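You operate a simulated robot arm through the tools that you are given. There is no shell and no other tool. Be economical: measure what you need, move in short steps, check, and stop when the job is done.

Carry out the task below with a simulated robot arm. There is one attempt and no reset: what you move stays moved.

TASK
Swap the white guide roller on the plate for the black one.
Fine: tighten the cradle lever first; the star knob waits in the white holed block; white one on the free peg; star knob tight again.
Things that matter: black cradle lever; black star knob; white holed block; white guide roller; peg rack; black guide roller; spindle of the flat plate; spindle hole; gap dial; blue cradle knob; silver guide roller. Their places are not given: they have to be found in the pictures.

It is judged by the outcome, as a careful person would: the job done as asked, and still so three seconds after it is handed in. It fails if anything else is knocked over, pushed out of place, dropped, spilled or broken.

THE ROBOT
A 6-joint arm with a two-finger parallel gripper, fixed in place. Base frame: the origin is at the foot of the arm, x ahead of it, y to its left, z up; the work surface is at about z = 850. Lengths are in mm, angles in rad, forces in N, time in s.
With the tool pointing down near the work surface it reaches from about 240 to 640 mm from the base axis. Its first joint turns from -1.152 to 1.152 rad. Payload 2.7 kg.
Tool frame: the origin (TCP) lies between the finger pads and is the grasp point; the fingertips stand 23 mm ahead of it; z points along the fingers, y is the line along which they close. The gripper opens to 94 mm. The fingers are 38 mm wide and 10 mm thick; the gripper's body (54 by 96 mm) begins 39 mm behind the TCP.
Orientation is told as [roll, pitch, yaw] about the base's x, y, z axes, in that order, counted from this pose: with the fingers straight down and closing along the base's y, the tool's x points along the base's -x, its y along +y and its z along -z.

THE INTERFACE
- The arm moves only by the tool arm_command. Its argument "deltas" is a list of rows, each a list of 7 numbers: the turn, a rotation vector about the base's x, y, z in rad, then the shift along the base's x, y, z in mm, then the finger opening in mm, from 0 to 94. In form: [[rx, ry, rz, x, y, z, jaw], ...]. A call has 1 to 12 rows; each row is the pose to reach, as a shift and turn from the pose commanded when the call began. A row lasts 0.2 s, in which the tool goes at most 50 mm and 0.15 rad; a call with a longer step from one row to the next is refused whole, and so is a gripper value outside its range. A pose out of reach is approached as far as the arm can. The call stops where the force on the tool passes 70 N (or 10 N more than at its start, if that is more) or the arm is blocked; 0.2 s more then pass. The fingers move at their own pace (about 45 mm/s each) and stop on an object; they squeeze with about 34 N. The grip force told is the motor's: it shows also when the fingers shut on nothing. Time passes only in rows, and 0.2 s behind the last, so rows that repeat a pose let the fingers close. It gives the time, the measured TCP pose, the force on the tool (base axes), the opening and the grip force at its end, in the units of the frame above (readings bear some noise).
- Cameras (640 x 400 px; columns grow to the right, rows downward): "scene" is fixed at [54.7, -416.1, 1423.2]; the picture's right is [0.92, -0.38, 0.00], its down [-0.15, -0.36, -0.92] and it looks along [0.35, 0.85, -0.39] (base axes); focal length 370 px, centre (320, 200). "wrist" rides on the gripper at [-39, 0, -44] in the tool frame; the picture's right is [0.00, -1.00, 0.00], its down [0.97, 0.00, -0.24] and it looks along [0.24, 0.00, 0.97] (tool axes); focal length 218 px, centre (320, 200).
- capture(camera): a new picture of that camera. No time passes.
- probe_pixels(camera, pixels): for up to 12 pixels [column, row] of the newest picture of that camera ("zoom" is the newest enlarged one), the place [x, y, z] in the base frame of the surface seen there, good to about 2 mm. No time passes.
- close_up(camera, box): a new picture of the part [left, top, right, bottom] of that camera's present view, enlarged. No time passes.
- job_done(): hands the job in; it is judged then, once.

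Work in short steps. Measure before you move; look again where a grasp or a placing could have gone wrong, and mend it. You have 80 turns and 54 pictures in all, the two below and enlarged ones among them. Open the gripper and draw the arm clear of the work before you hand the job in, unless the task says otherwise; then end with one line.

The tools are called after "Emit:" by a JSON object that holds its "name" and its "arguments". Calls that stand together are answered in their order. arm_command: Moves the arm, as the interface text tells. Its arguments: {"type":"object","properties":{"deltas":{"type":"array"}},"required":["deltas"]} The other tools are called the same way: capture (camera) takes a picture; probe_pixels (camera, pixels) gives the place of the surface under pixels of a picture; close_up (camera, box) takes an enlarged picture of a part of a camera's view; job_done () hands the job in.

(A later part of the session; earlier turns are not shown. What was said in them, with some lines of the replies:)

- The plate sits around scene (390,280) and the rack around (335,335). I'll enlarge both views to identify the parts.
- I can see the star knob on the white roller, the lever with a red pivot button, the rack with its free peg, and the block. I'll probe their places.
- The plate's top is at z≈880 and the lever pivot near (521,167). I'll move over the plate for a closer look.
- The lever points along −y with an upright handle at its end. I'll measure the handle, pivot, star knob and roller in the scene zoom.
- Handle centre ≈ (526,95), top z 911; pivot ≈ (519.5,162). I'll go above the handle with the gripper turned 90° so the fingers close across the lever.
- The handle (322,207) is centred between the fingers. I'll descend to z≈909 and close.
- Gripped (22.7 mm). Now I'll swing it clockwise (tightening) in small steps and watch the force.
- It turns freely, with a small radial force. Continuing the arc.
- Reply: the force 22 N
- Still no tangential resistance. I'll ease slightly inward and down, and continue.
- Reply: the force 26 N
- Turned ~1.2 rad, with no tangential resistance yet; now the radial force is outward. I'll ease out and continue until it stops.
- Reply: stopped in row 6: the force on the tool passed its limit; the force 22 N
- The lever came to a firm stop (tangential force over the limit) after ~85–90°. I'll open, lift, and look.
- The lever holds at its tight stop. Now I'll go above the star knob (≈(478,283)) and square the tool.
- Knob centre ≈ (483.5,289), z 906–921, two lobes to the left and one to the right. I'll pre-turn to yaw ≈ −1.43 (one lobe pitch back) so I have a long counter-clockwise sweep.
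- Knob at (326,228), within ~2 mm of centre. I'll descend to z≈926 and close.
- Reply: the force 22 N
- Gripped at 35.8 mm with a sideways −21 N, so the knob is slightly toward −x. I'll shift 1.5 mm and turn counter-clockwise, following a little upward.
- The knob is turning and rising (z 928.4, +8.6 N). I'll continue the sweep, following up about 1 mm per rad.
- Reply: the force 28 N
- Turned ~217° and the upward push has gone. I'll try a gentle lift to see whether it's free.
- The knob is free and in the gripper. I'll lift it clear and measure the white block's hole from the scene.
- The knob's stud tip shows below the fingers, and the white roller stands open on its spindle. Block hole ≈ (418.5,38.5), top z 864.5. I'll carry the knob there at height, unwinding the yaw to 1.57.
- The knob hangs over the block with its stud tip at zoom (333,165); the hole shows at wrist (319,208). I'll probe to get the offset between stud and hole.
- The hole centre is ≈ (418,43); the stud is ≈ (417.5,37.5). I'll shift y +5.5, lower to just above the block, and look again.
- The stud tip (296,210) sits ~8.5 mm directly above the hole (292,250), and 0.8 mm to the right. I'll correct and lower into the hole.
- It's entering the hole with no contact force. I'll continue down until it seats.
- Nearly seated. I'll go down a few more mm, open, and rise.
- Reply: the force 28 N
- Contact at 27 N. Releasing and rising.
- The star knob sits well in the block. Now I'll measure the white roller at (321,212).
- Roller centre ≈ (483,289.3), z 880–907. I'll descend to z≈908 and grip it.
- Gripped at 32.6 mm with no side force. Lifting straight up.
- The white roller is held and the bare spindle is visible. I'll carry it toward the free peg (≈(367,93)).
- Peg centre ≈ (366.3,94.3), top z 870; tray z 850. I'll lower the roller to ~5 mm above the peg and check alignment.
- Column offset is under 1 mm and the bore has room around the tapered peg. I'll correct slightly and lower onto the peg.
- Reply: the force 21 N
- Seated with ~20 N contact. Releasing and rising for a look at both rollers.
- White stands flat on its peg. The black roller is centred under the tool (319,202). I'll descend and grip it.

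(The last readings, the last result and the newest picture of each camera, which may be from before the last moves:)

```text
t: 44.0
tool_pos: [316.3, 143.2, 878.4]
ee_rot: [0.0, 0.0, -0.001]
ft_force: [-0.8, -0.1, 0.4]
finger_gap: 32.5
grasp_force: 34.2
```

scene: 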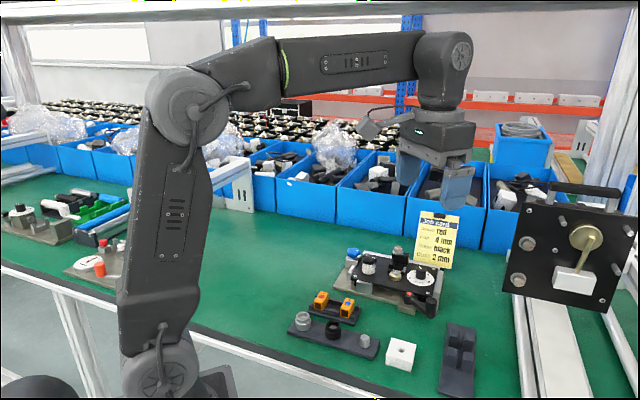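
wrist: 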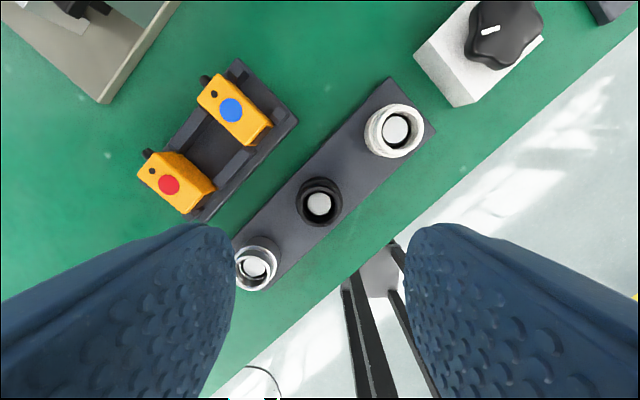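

Gripped. I'll lift straight up and carry it over the spindle.

Emit:
{"name": "arm_command", "arguments": {"deltas": [[0, 0, 0, 0, 0, 15, 26], [0, 0, 0, 0, 0, 35, 26], [0, 0, 0, 0, 0, 75, 26], [0, 0, 0, 0, 0, 110, 26], [0, 0, 0, 33, 29, 110, 26], [0, 0, 0, 66, 58, 110, 26], [0, 0, 0, 99, 87, 110, 26], [0, 0, 0, 133, 116, 110, 26], [0, 0, 0, 166, 145.5, 110, 26], [0, 0, 0, 166, 145.5, 75, 26], [0, 0, 0, 166, 145.5, 75, 26]]}}

Emit:
{"name": "capture", "arguments": {"camera": "wrist"}}

Emit:
{"name": "close_up", "arguments": {"camera": "scene", "box": [340, 235, 404, 285]}}

```text
t: 46.4
tool_pos: [484.6, 286.6, 954.1]
ee_rot: [0.0, -0.001, -0.003]
ft_force: [1.0, -0.5, -0.5]
finger_gap: 32.7
grasp_force: 33.4
```

```text
15 pictures are left
```

wrist: 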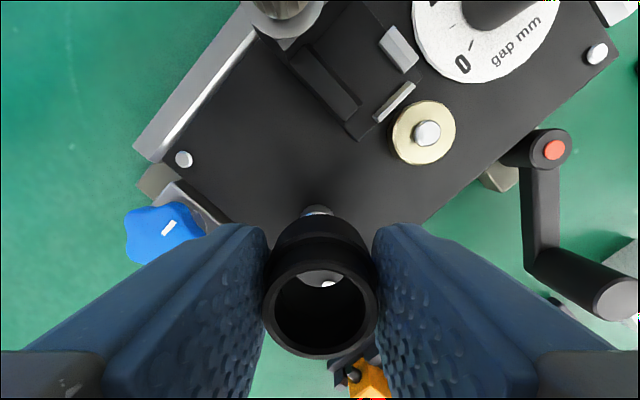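

```text
8.00 times, centred on (372, 260) of scene
```

zoom: 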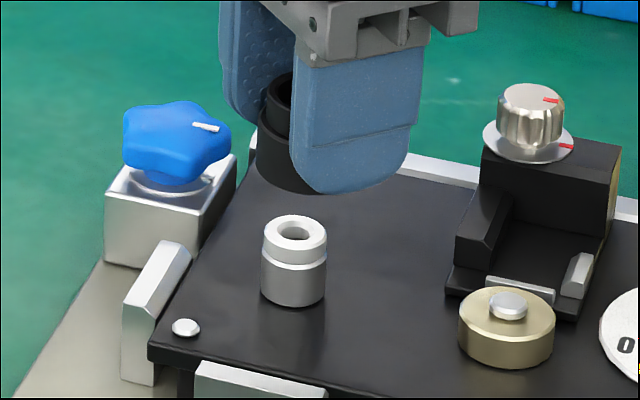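

Emit:
{"name": "probe_pixels", "arguments": {"camera": "zoom", "pixels": [[270, 232], [320, 232], [294, 219], [294, 246], [294, 280], [262, 280], [326, 280], [275, 180], [262, 150], [294, 188]]}}

Emit:
{"name": "probe_pixels", "arguments": {"camera": "wrist", "pixels": [[318, 210], [320, 270], [320, 350], [270, 310], [371, 310], [320, 225]]}}

```text
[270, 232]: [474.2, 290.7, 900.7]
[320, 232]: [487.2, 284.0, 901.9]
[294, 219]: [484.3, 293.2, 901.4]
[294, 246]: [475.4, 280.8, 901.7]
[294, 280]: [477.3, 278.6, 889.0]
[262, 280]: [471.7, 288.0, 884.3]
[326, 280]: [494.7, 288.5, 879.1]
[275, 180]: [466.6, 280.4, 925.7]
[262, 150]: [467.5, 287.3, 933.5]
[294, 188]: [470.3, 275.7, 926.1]
```

```text
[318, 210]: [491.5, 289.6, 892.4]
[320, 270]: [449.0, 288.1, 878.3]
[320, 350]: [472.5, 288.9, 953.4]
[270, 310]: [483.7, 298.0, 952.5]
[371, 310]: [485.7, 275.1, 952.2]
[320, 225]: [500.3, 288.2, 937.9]
```

Spindle ≈ (481.3,288.3); roller ≈ (483,285.7). I'll shift (−1.8,+2.4), lower to just above the spindle, and check.

Emit:
{"name": "arm_command", "arguments": {"deltas": [[0, 0, 0, -1.8, 2.4, 0, 26], [0, 0, 0, -1.8, 2.4, -20, 26], [0, 0, 0, -1.8, 2.4, -20, 26]]}}

Emit:
{"name": "close_up", "arguments": {"camera": "scene", "box": [344, 240, 392, 280]}}

```text
t: 47.2
tool_pos: [480.4, 288.3, 933.7]
ee_rot: [0.002, 0.0, -0.003]
ft_force: [0.6, 0.1, -1.2]
finger_gap: 32.7
grasp_force: 34.2
```

```text
10.00 times, centred on (368, 260) of scene
```

zoom: 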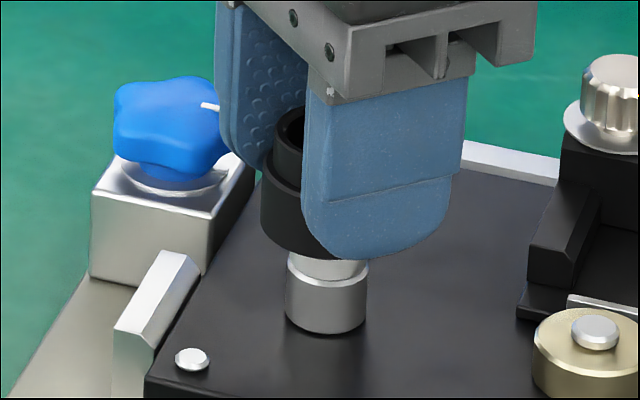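

Columns agree (spindle axis 327, roller ≈325). Lowering gently with force checks.

Emit:
{"name": "arm_command", "arguments": {"deltas": [[0, 0, 0, 0.2, 0, -4, 26], [0, 0, 0, 0.2, 0, -7, 26], [0, 0, 0, 0.2, 0, -10, 26]]}}

```text
t: 48.0
tool_pos: [481.3, 288.1, 923.1]
ee_rot: [-0.001, 0.0, -0.001]
ft_force: [0.7, -0.3, 0.3]
finger_gap: 32.3
grasp_force: 33.9
```

Emit:
{"name": "arm_command", "arguments": {"deltas": [[0, 0, 0, 0, 0, -4, 26], [0, 0, 0, 0, 0, -8, 26], [0, 0, 0, 0, 0, -12, 26], [0, 0, 0, 0, 0, -15, 26]]}}

```text
t: 49.0
tool_pos: [482.2, 288.9, 910.2]
ee_rot: [0.002, 0.0, -0.003]
ft_force: [0.4, -0.3, -0.8]
finger_gap: 32.7
grasp_force: 33.6
```

Emit:
{"name": "arm_command", "arguments": {"deltas": [[0, 0, 0, 0, 0, -1, 26], [0, 0, 0, 0, 0, -2, 26], [0, 0, 0, 0, 0, -2, 26]]}}

Emit:
{"name": "close_up", "arguments": {"camera": "scene", "box": [344, 240, 392, 280]}}

```text
t: 49.8
tool_pos: [480.2, 289.4, 907.0]
ee_rot: [0.001, 0.0, -0.002]
ft_force: [0.4, -0.9, 0.1]
finger_gap: 32.5
grasp_force: 33.9
```

```text
10.00 times, centred on (368, 260) of scene
```

zoom: 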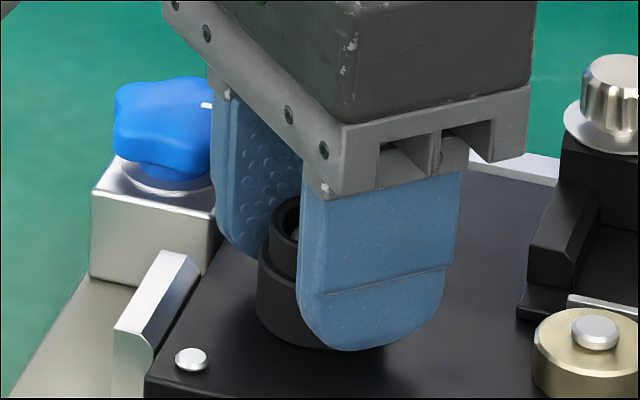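

Essentially down on the plate. I'll lower 1.5 mm more, release, and rise to check.

Emit:
{"name": "arm_command", "arguments": {"deltas": [[0, 0, 0, 0, 0, -1, 26], [0, 0, 0, 0, 0, -1.5, 26], [0, 0, 0, 0, 0, -1, 40], [0, 0, 0, 0, 0, -1, 54], [0, 0, 0, 0, 0, -1, 54], [0, 0, 0, 0, 0, 30, 54], [0, 0, 0, 0, 0, 66, 54], [0, 0, 0, 0, 0, 95, 54]]}}

Emit:
{"name": "close_up", "arguments": {"camera": "scene", "box": [340, 235, 440, 310]}}

```text
t: 51.6
tool_pos: [479.8, 288.4, 1001.8]
ee_rot: [-0.002, 0.0, -0.002]
ft_force: [-0.4, 0.4, -0.1]
finger_gap: 54.0
grasp_force: 0.1
```

```text
5.33 times, centred on (390, 272) of scene
```

zoom: 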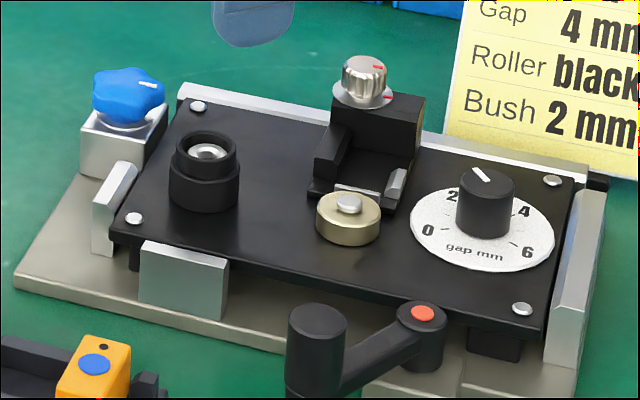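

The black roller is seated on the spindle. Returning to the star knob at (418,43.5) with yaw 1.57.

Emit:
{"name": "arm_command", "arguments": {"deltas": [[0, 0, 0.143, -6, -22, 0, 56], [0, 0, 0.286, -12, -44, 0, 56], [0, 0, 0.429, -17, -66, 0, 56], [0, 0, 0.571, -23, -89, 0, 56], [0, 0, 0.714, -29, -111, 0, 56], [0, 0, 0.857, -34, -134, 0, 56], [0, 0, 1.0, -40, -156, 0, 56], [0, 0, 1.143, -46, -178, 0, 56], [0, 0, 1.286, -51, -200, 0, 56], [0, 0, 1.429, -57, -223, 0, 56], [0, 0, 1.57, -63, -245, 0, 56], [0, 0, 1.57, -63, -245, -40, 56]]}}

Emit:
{"name": "capture", "arguments": {"camera": "wrist"}}

```text
t: 54.2
tool_pos: [416.6, 46.0, 959.6]
ee_rot: [-0.001, -0.001, 1.569]
ft_force: [0.5, 0.1, -0.2]
finger_gap: 56.1
grasp_force: 0.0
```

```text
10 pictures are left
```

wrist: 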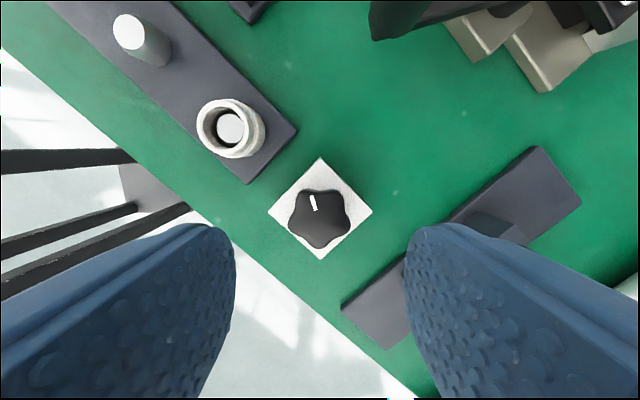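

Knob centre at (319,219), i.e. y≈43.6. I'll shift y −2.2, descend to z≈889.5 and grip.

Emit:
{"name": "arm_command", "arguments": {"deltas": [[0, 0, 0, 0.5, -2.2, -40, 56], [0, 0, 0, 0.5, -2.2, -62, 56], [0, 0, 0, 0.5, -2.2, -70, 56], [0, 0, 0, 0.5, -2.2, -70, 20], [0, 0, 0, 0.5, -2.2, -70, 20], [0, 0, 0, 0.5, -2.2, -70, 20]]}}

```text
t: 55.6
tool_pos: [419.2, 42.5, 888.8]
ee_rot: [0.0, 0.0, 1.569]
ft_force: [0.0, -0.6, 0.3]
finger_gap: 35.1
grasp_force: 34.3
```

Gripped (35.1 mm). I'll lift, carry back over the spindle, and wind the yaw to ≈2.35 for the clockwise sweep.

Emit:
{"name": "arm_command", "arguments": {"deltas": [[0, 0, 0, 0, 0, 15, 20], [0, 0, 0, 0, 0, 60, 20], [0, 0, 0, 0, 0, 110, 20], [0, 0, 0.13, 10.5, 41, 110, 20], [0, 0, 0.26, 21, 82, 110, 20], [0, 0, 0.39, 31.5, 123, 110, 20], [0, 0, 0.52, 42, 164, 110, 20], [0, 0, 0.65, 52.5, 205, 110, 20], [0, 0, 0.78, 63, 245, 110, 20], [0, 0, 0.78, 63, 245, 68, 20], [0, 0, 0.78, 63, 245, 68, 20]]}}

Emit:
{"name": "close_up", "arguments": {"camera": "scene", "box": [344, 235, 392, 275]}}

```text
t: 58.0
tool_pos: [482.4, 289.0, 957.5]
ee_rot: [0.0, 0.001, 2.347]
ft_force: [-0.3, -0.6, -1.8]
finger_gap: 35.6
grasp_force: 33.6
```

```text
10.00 times, centred on (368, 255) of scene
```

zoom: 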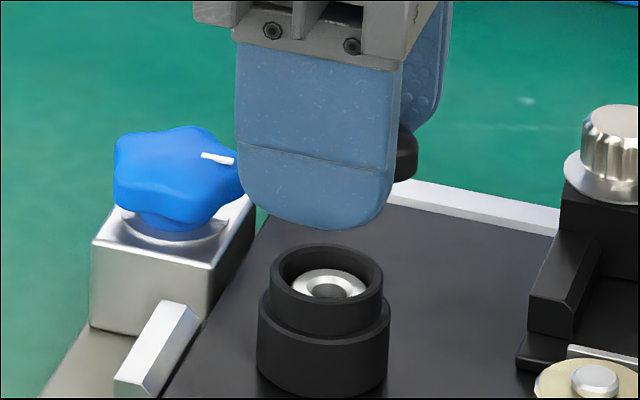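

The near finger hides the stud. I'll turn back to yaw 1.57 and lower a little so the stud and hole can both be seen.

Emit:
{"name": "arm_command", "arguments": {"deltas": [[0, 0, -0.13, 0, 0, 0, 20], [0, 0, -0.26, 0, 0, 0, 20], [0, 0, -0.39, 0, 0, 0, 20], [0, 0, -0.52, 0, 0, 0, 20], [0, 0, -0.65, 0, 0, 0, 20], [0, 0, -0.78, 0, 0, -6, 20], [0, 0, -0.78, 0, 0, -6, 20]]}}

Emit:
{"name": "close_up", "arguments": {"camera": "scene", "box": [352, 240, 384, 268]}}

```text
t: 59.6
tool_pos: [481.6, 287.6, 952.7]
ee_rot: [0.0, -0.002, 1.566]
ft_force: [-0.6, -0.3, -0.9]
finger_gap: 35.3
grasp_force: 33.7
```

```text
14.29 times, centred on (368, 254) of scene
```

zoom: 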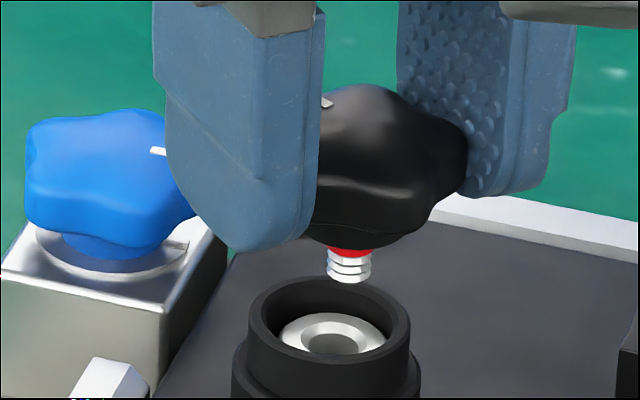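

The stud is visible with its red band (349,277); the hole is at (336,340). After perspective that's ~1.6 mm to the right, so I'll correct and come down to just above the spindle.

Emit:
{"name": "arm_command", "arguments": {"deltas": [[0, 0, 0, -1.5, 0.6, -5, 20], [0, 0, 0, -1.5, 0.6, -9, 20], [0, 0, 0, -1.5, 0.6, -9, 20]]}}

Emit:
{"name": "close_up", "arguments": {"camera": "scene", "box": [352, 240, 384, 268]}}

```text
t: 60.4
tool_pos: [480.4, 287.4, 946.3]
ee_rot: [0.0, 0.001, 1.568]
ft_force: [-0.4, -0.5, -0.6]
finger_gap: 35.5
grasp_force: 34.2
```

```text
14.29 times, centred on (368, 254) of scene
```

zoom: 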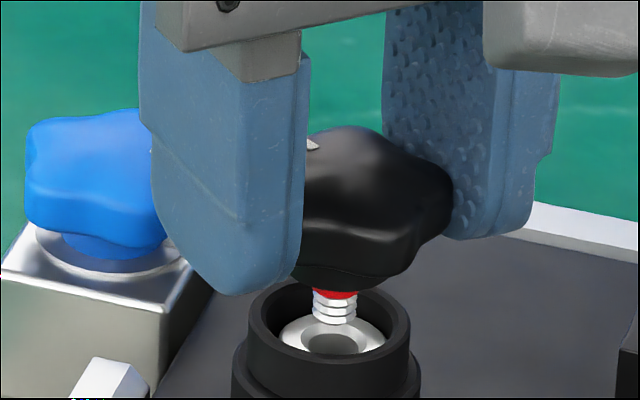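

Laterally aligned (335 vs 336). Lowering with force check.

Emit:
{"name": "arm_command", "arguments": {"deltas": [[0, 0, 0, 0, 0, -2, 20], [0, 0, 0, 0, 0, -4, 20], [0, 0, 0, 0, 0, -6, 20], [0, 0, 0, 0, 0, -6, 20]]}}

Emit:
{"name": "close_up", "arguments": {"camera": "scene", "box": [352, 240, 384, 268]}}

```text
t: 61.4
tool_pos: [480.7, 287.7, 939.5]
ee_rot: [0.0, 0.0, 1.567]
ft_force: [-0.9, 0.2, 0.9]
finger_gap: 35.3
grasp_force: 33.6
```

```text
14.29 times, centred on (368, 254) of scene
```

zoom: 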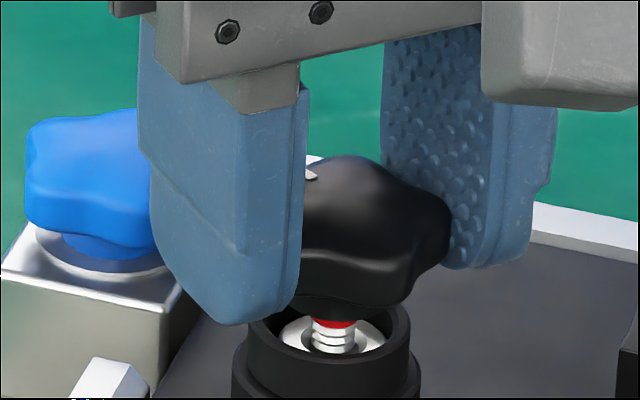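

Entering the hole without force. Continuing down until the thread is met (expected near z≈931).

Emit:
{"name": "arm_command", "arguments": {"deltas": [[0, 0, 0, 0.3, 0.3, -2, 20], [0, 0, 0, 0.3, 0.3, -4, 20], [0, 0, 0, 0.3, 0.3, -6, 20]]}}

```text
t: 62.2
tool_pos: [481.3, 289.5, 932.7]
ee_rot: [-0.003, -0.002, 1.567]
ft_force: [6.3, 5.1, -1.4]
finger_gap: 35.4
grasp_force: 33.8
```

Emit:
{"name": "arm_command", "arguments": {"deltas": [[0, 0, 0, 0.3, 0.2, -1.5, 20], [0, 0, 0, 0.3, 0.2, -3, 20]]}}

```text
t: 62.8
tool_pos: [482.9, 288.9, 931.2]
ee_rot: [-0.005, -0.002, 1.571]
ft_force: [-0.6, 6.8, 12.9]
finger_gap: 35.3
grasp_force: 33.9
```

Thread met at z≈931 with 13 N. Now turning clockwise, following down.

Emit:
{"name": "arm_command", "arguments": {"deltas": [[0, 0, -0.14, 0, 0, -0.2, 20], [0, 0, -0.28, 0, 0, -0.4, 20], [0, 0, -0.42, 0, 0, -0.6, 20], [0, 0, -0.56, 0, 0, -0.8, 20], [0, 0, -0.7, 0, 0, -1.0, 20], [0, 0, -0.84, 0, 0, -1.2, 20], [0, 0, -0.98, 0, 0, -1.4, 20], [0, 0, -1.12, 0, 0, -1.6, 20], [0, 0, -1.26, 0, 0, -1.8, 20], [0, 0, -1.4, 0, 0, -2.0, 20]]}}

```text
t: 65.0
tool_pos: [481.5, 289.9, 929.1]
ee_rot: [0.001, -0.004, 0.167]
ft_force: [-1.0, 11.1, 18.5]
finger_gap: 35.3
grasp_force: 33.8
```

Emit:
{"name": "arm_command", "arguments": {"deltas": [[0, 0, -0.14, 0, 0, -0.1, 20], [0, 0, -0.28, 0, 0, -0.3, 20], [0, 0, -0.42, 0, 0, -0.5, 20], [0, 0, -0.56, 0, 0, -0.7, 20], [0, 0, -0.7, 0, 0, -0.9, 20], [0, 0, -0.84, 0, 0, -1.1, 20], [0, 0, -0.98, 0, 0, -1.3, 20], [0, 0, -1.12, 0, 0, -1.5, 20], [0, 0, -1.26, 0, 0, -1.7, 20], [0, 0, -1.4, 0, 0, -1.9, 20], [0, 0, -1.54, 0, 0, -2.1, 20]]}}

Emit:
{"name": "close_up", "arguments": {"camera": "scene", "box": [348, 235, 388, 270]}}

```text
t: 67.4
tool_pos: [480.8, 288.7, 926.8]
ee_rot: [0.003, 0.004, -1.376]
ft_force: [6.5, 25.7, 6.0]
finger_gap: 35.5
grasp_force: 34.0
```

```text
11.43 times, centred on (368, 252) of scene
```

zoom: 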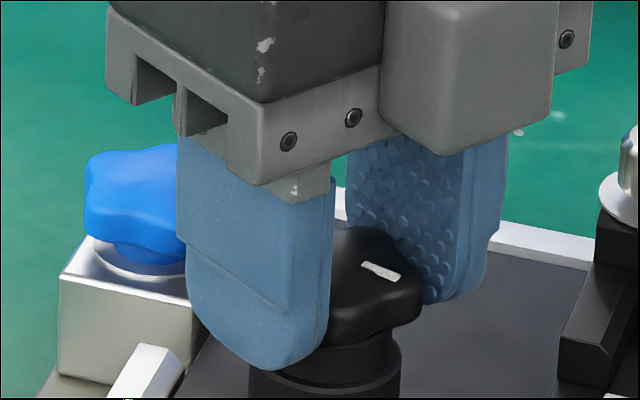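

The knob turned with the gripper and is down to z≈926.8 (tight was ≈925.7). I'll relieve the side force and keep turning until it resists.

Emit:
{"name": "arm_command", "arguments": {"deltas": [[0, 0, -0.1, 0, 0.8, -0.1, 20], [0, 0, -0.2, 0, 0.8, -0.3, 20], [0, 0, -0.3, 0, 0.8, -0.4, 20], [0, 0, -0.4, 0, 0.8, -0.5, 20], [0, 0, -0.5, 0, 0.8, -0.6, 20], [0, 0, -0.6, 0, 0.8, -0.7, 20], [0, 0, -0.7, 0, 0.8, -0.8, 20], [0, 0, -0.8, 0, 0.8, -0.8, 20]]}}

```text
t: 69.2
tool_pos: [481.1, 288.5, 926.8]
ee_rot: [0.004, 0.004, -2.176]
ft_force: [-4.6, -2.4, 22.9]
finger_gap: 35.4
grasp_force: 34.1
```

Emit:
{"name": "arm_command", "arguments": {"deltas": [[0, 0, -0.1, 0, 0, 0, 20], [0, 0, -0.2, 0, 0, 0, 20], [0, 0, -0.3, 0, 0, 0, 20], [0, 0, -0.4, 0, 0, 0, 20]]}}

Emit:
{"name": "close_up", "arguments": {"camera": "scene", "box": [348, 235, 388, 270]}}

```text
t: 70.1
tool_pos: [481.3, 288.1, 925.1]
ee_rot: [-0.04, 0.004, -2.421]
ft_force: [-12.3, 7.2, 4.1]
finger_gap: 35.7
grasp_force: 33.9
stopped in row 4: the force on the tool passed its limit (the readings are from after the stop); the commanded pose is now the measured one
out of reach, approached as far as the arm can: row 3, 4
```

```text
11.43 times, centred on (368, 252) of scene
```

zoom: 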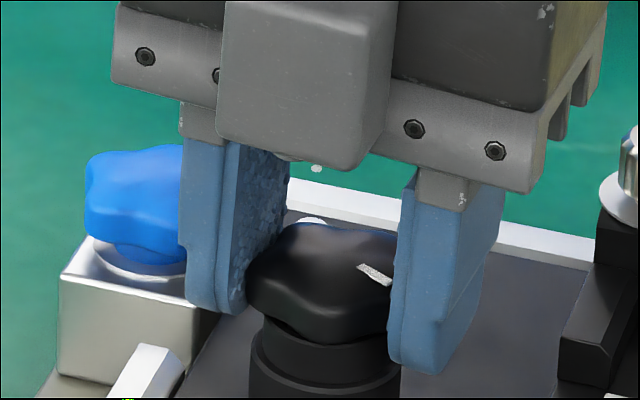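

That was the wrist's limit (yaw −2.42), not clearly the knob's stop. I'll release, rise, wind back two lobe pitches (2.513 rad), and re-grip to finish.

Emit:
{"name": "arm_command", "arguments": {"deltas": [[0, 0, 0.02, 0, 0, 0, 50], [0, 0, 0.02, 0, 0, 0, 56], [0, 0, 0.02, 0, 0, 20, 56], [0.04, -0.004, 0.02, 0, 0, 45, 56]]}}

Emit:
{"name": "arm_command", "arguments": {"deltas": [[0, 0, 0.145, 0, 0, 0, 56], [0, 0, 0.29, 0, 0, 0, 56], [0, 0, 0.435, 0, 0, 0, 56], [0, 0, 0.58, 0, 0, 0, 56], [0, 0, 0.725, 0, 0, 0, 56], [0, 0, 0.87, 0, 0, 0, 56], [0, 0, 1.015, 0, 0, 0, 56], [0, 0, 1.16, 0, 0, 0, 56], [0, 0, 1.305, 0, 0, 0, 56], [0, 0, 1.45, 0, 0, 0, 56], [0, 0, 1.595, 0, 0, 0, 56], [0, 0, 1.74, 0, 0, 0, 56]]}}

Emit:
{"name": "arm_command", "arguments": {"deltas": [[0, 0, 0.145, 0, 0, 0, 56], [0, 0, 0.29, 0, 0, 0, 56], [0, 0, 0.435, 0, 0, 0, 56], [0, 0, 0.58, 0, 0, 0, 56], [0, 0, 0.725, 0, 0, 0, 56], [0, 0, 0.76, 0, 0, 0, 56]]}}

Emit:
{"name": "capture", "arguments": {"camera": "wrist"}}

```text
t: 71.1
tool_pos: [483.8, 285.3, 972.4]
ee_rot: [-0.062, 0.038, -2.406]
ft_force: [-0.2, -0.1, -0.3]
finger_gap: 55.8
grasp_force: 0.0
```

```text
t: 73.7
tool_pos: [483.0, 286.5, 970.3]
ee_rot: [-0.063, 0.037, -0.662]
ft_force: [-0.5, -0.4, -0.3]
finger_gap: 55.9
grasp_force: 0.0
```

```text
t: 75.1
tool_pos: [482.9, 286.3, 971.4]
ee_rot: [-0.063, 0.036, 0.098]
ft_force: [-0.1, -0.5, -0.3]
finger_gap: 55.9
grasp_force: 0.1
```

```text
3 pictures are left
```

wrist: 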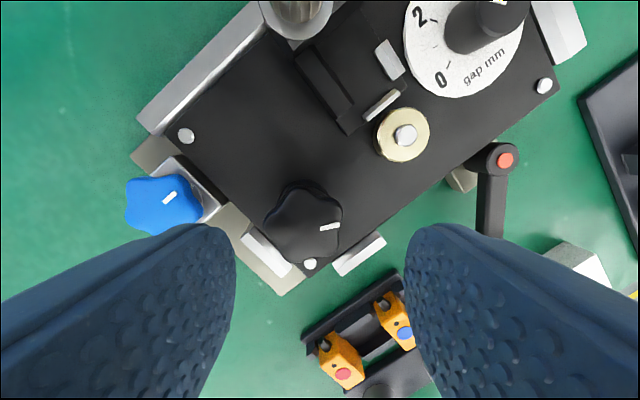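

Comparing the tick mark between the last views, the knob stopped turning and the fingers slipped round it, so it's likely at its stop. I'll level the tool, re-grip squarely on the lobes, and give a further clockwise test turn.

Emit:
{"name": "arm_command", "arguments": {"deltas": [[0.063, -0.037, -0.08, -1.6, 2.3, 0, 56], [0.063, -0.037, -0.08, -1.6, 2.3, 0, 56]]}}

Emit:
{"name": "arm_command", "arguments": {"deltas": [[0, 0, 0, 0, 0, -25, 56], [0, 0, 0, 0, 0, -45, 56], [0, 0, 0, 0, 0, -45, 20], [0, 0, 0, 0, 0, -45, 20], [0, 0, 0, 0, 0, -45, 20]]}}

```text
t: 75.7
tool_pos: [481.3, 286.5, 971.4]
ee_rot: [-0.002, -0.005, 0.015]
ft_force: [-0.2, 0.4, -0.4]
finger_gap: 56.1
grasp_force: 0.0
```

```text
t: 76.9
tool_pos: [480.3, 290.1, 926.7]
ee_rot: [-0.001, -0.004, 0.018]
ft_force: [0.1, 9.3, -1.6]
finger_gap: 35.8
grasp_force: 33.9
```

Gripped on the lobes (35.8 mm). Turning clockwise by up to 0.6 rad, watching for resistance.

Emit:
{"name": "arm_command", "arguments": {"deltas": [[0, 0, -0.1, 0, 0.5, 0, 20], [0, 0, -0.2, 0, 0.5, 0, 20], [0, 0, -0.3, 0, 0.5, 0, 20], [0, 0, -0.4, 0, 0.5, 0, 20], [0, 0, -0.5, 0, 0.5, 0, 20]]}}

Emit:
{"name": "capture", "arguments": {"camera": "wrist"}}

```text
t: 78.1
tool_pos: [481.7, 290.5, 927.2]
ee_rot: [0.0, -0.005, -0.483]
ft_force: [3.2, 10.4, 1.4]
finger_gap: 34.9
grasp_force: 33.9
```

```text
2 pictures are left
```

wrist: 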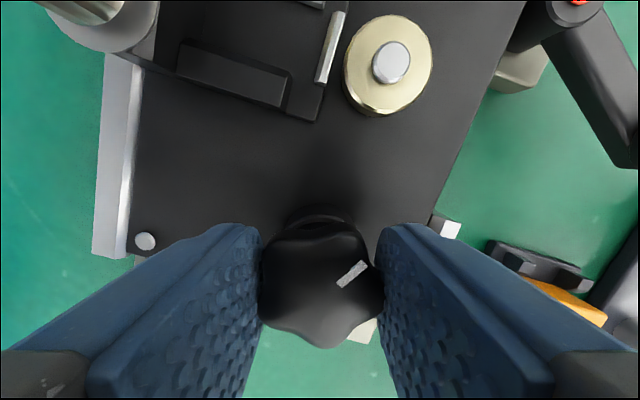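

The tick moved hardly at all (≈10°) while the gripper turned 0.5 rad and slipped, so the knob is tight. I'll release, draw clear, and take a final look.

Emit:
{"name": "arm_command", "arguments": {"deltas": [[0, 0, 0, 0, 0, 0, 40], [0, 0, 0, 0, 0, 0, 54], [0, 0, 0, 0, 0, 0, 54], [0, 0, 0, 0, 0, 40, 54], [0, 0, 0, 0, 0, 85, 54], [0, 0, 0, -30, -30, 120, 54], [0, 0, 0, -60, -60, 150, 54], [0, 0, 0, -90, -90, 170, 54], [0, 0, 0, -120, -120, 190, 54], [0, 0, 0, -130, -150, 200, 54]]}}

Emit:
{"name": "close_up", "arguments": {"camera": "scene", "box": [280, 240, 450, 375]}}

```text
refused: row 6 steps farther than a row can; nothing moved
```

```text
2.96 times, centred on (365, 308) of scene
```

zoom: 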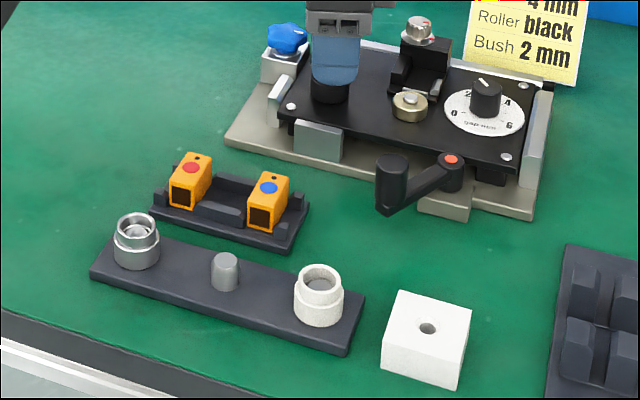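

One step was too long and nothing moved. Repeating with shorter steps.

Emit:
{"name": "arm_command", "arguments": {"deltas": [[0, 0, 0, 0, 0, 0, 40], [0, 0, 0, 0, 0, 0, 54], [0, 0, 0, 0, 0, 0, 54], [0, 0, 0, 0, 0, 40, 54], [0, 0, 0, 0, 0, 85, 54], [0, 0, 0, -20, -20, 115, 54], [0, 0, 0, -45, -45, 135, 54], [0, 0, 0, -70, -70, 150, 54], [0, 0, 0, -95, -95, 165, 54], [0, 0, 0, -120, -120, 180, 54]]}}

Emit:
{"name": "close_up", "arguments": {"camera": "scene", "box": [340, 235, 420, 290]}}

```text
t: 80.3
tool_pos: [361.7, 167.1, 1105.9]
ee_rot: [-0.001, -0.002, -0.481]
ft_force: [0.4, -0.2, -0.7]
finger_gap: 54.0
grasp_force: 0.0
```

```text
7.27 times, centred on (380, 262) of scene
```

zoom: 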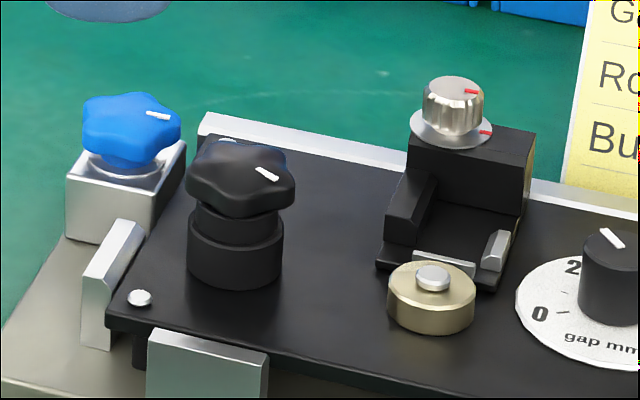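

The knob is seated on the black roller with no red band showing. The other parts look undisturbed, and the arm is clear with the gripper open.

Emit:
{"name": "job_done", "arguments": {}}

```text
The job is handed in.
```

The black guide roller is on the spindle with the star knob tight on it, the white roller is on the free peg, and the cradle lever was tightened first.
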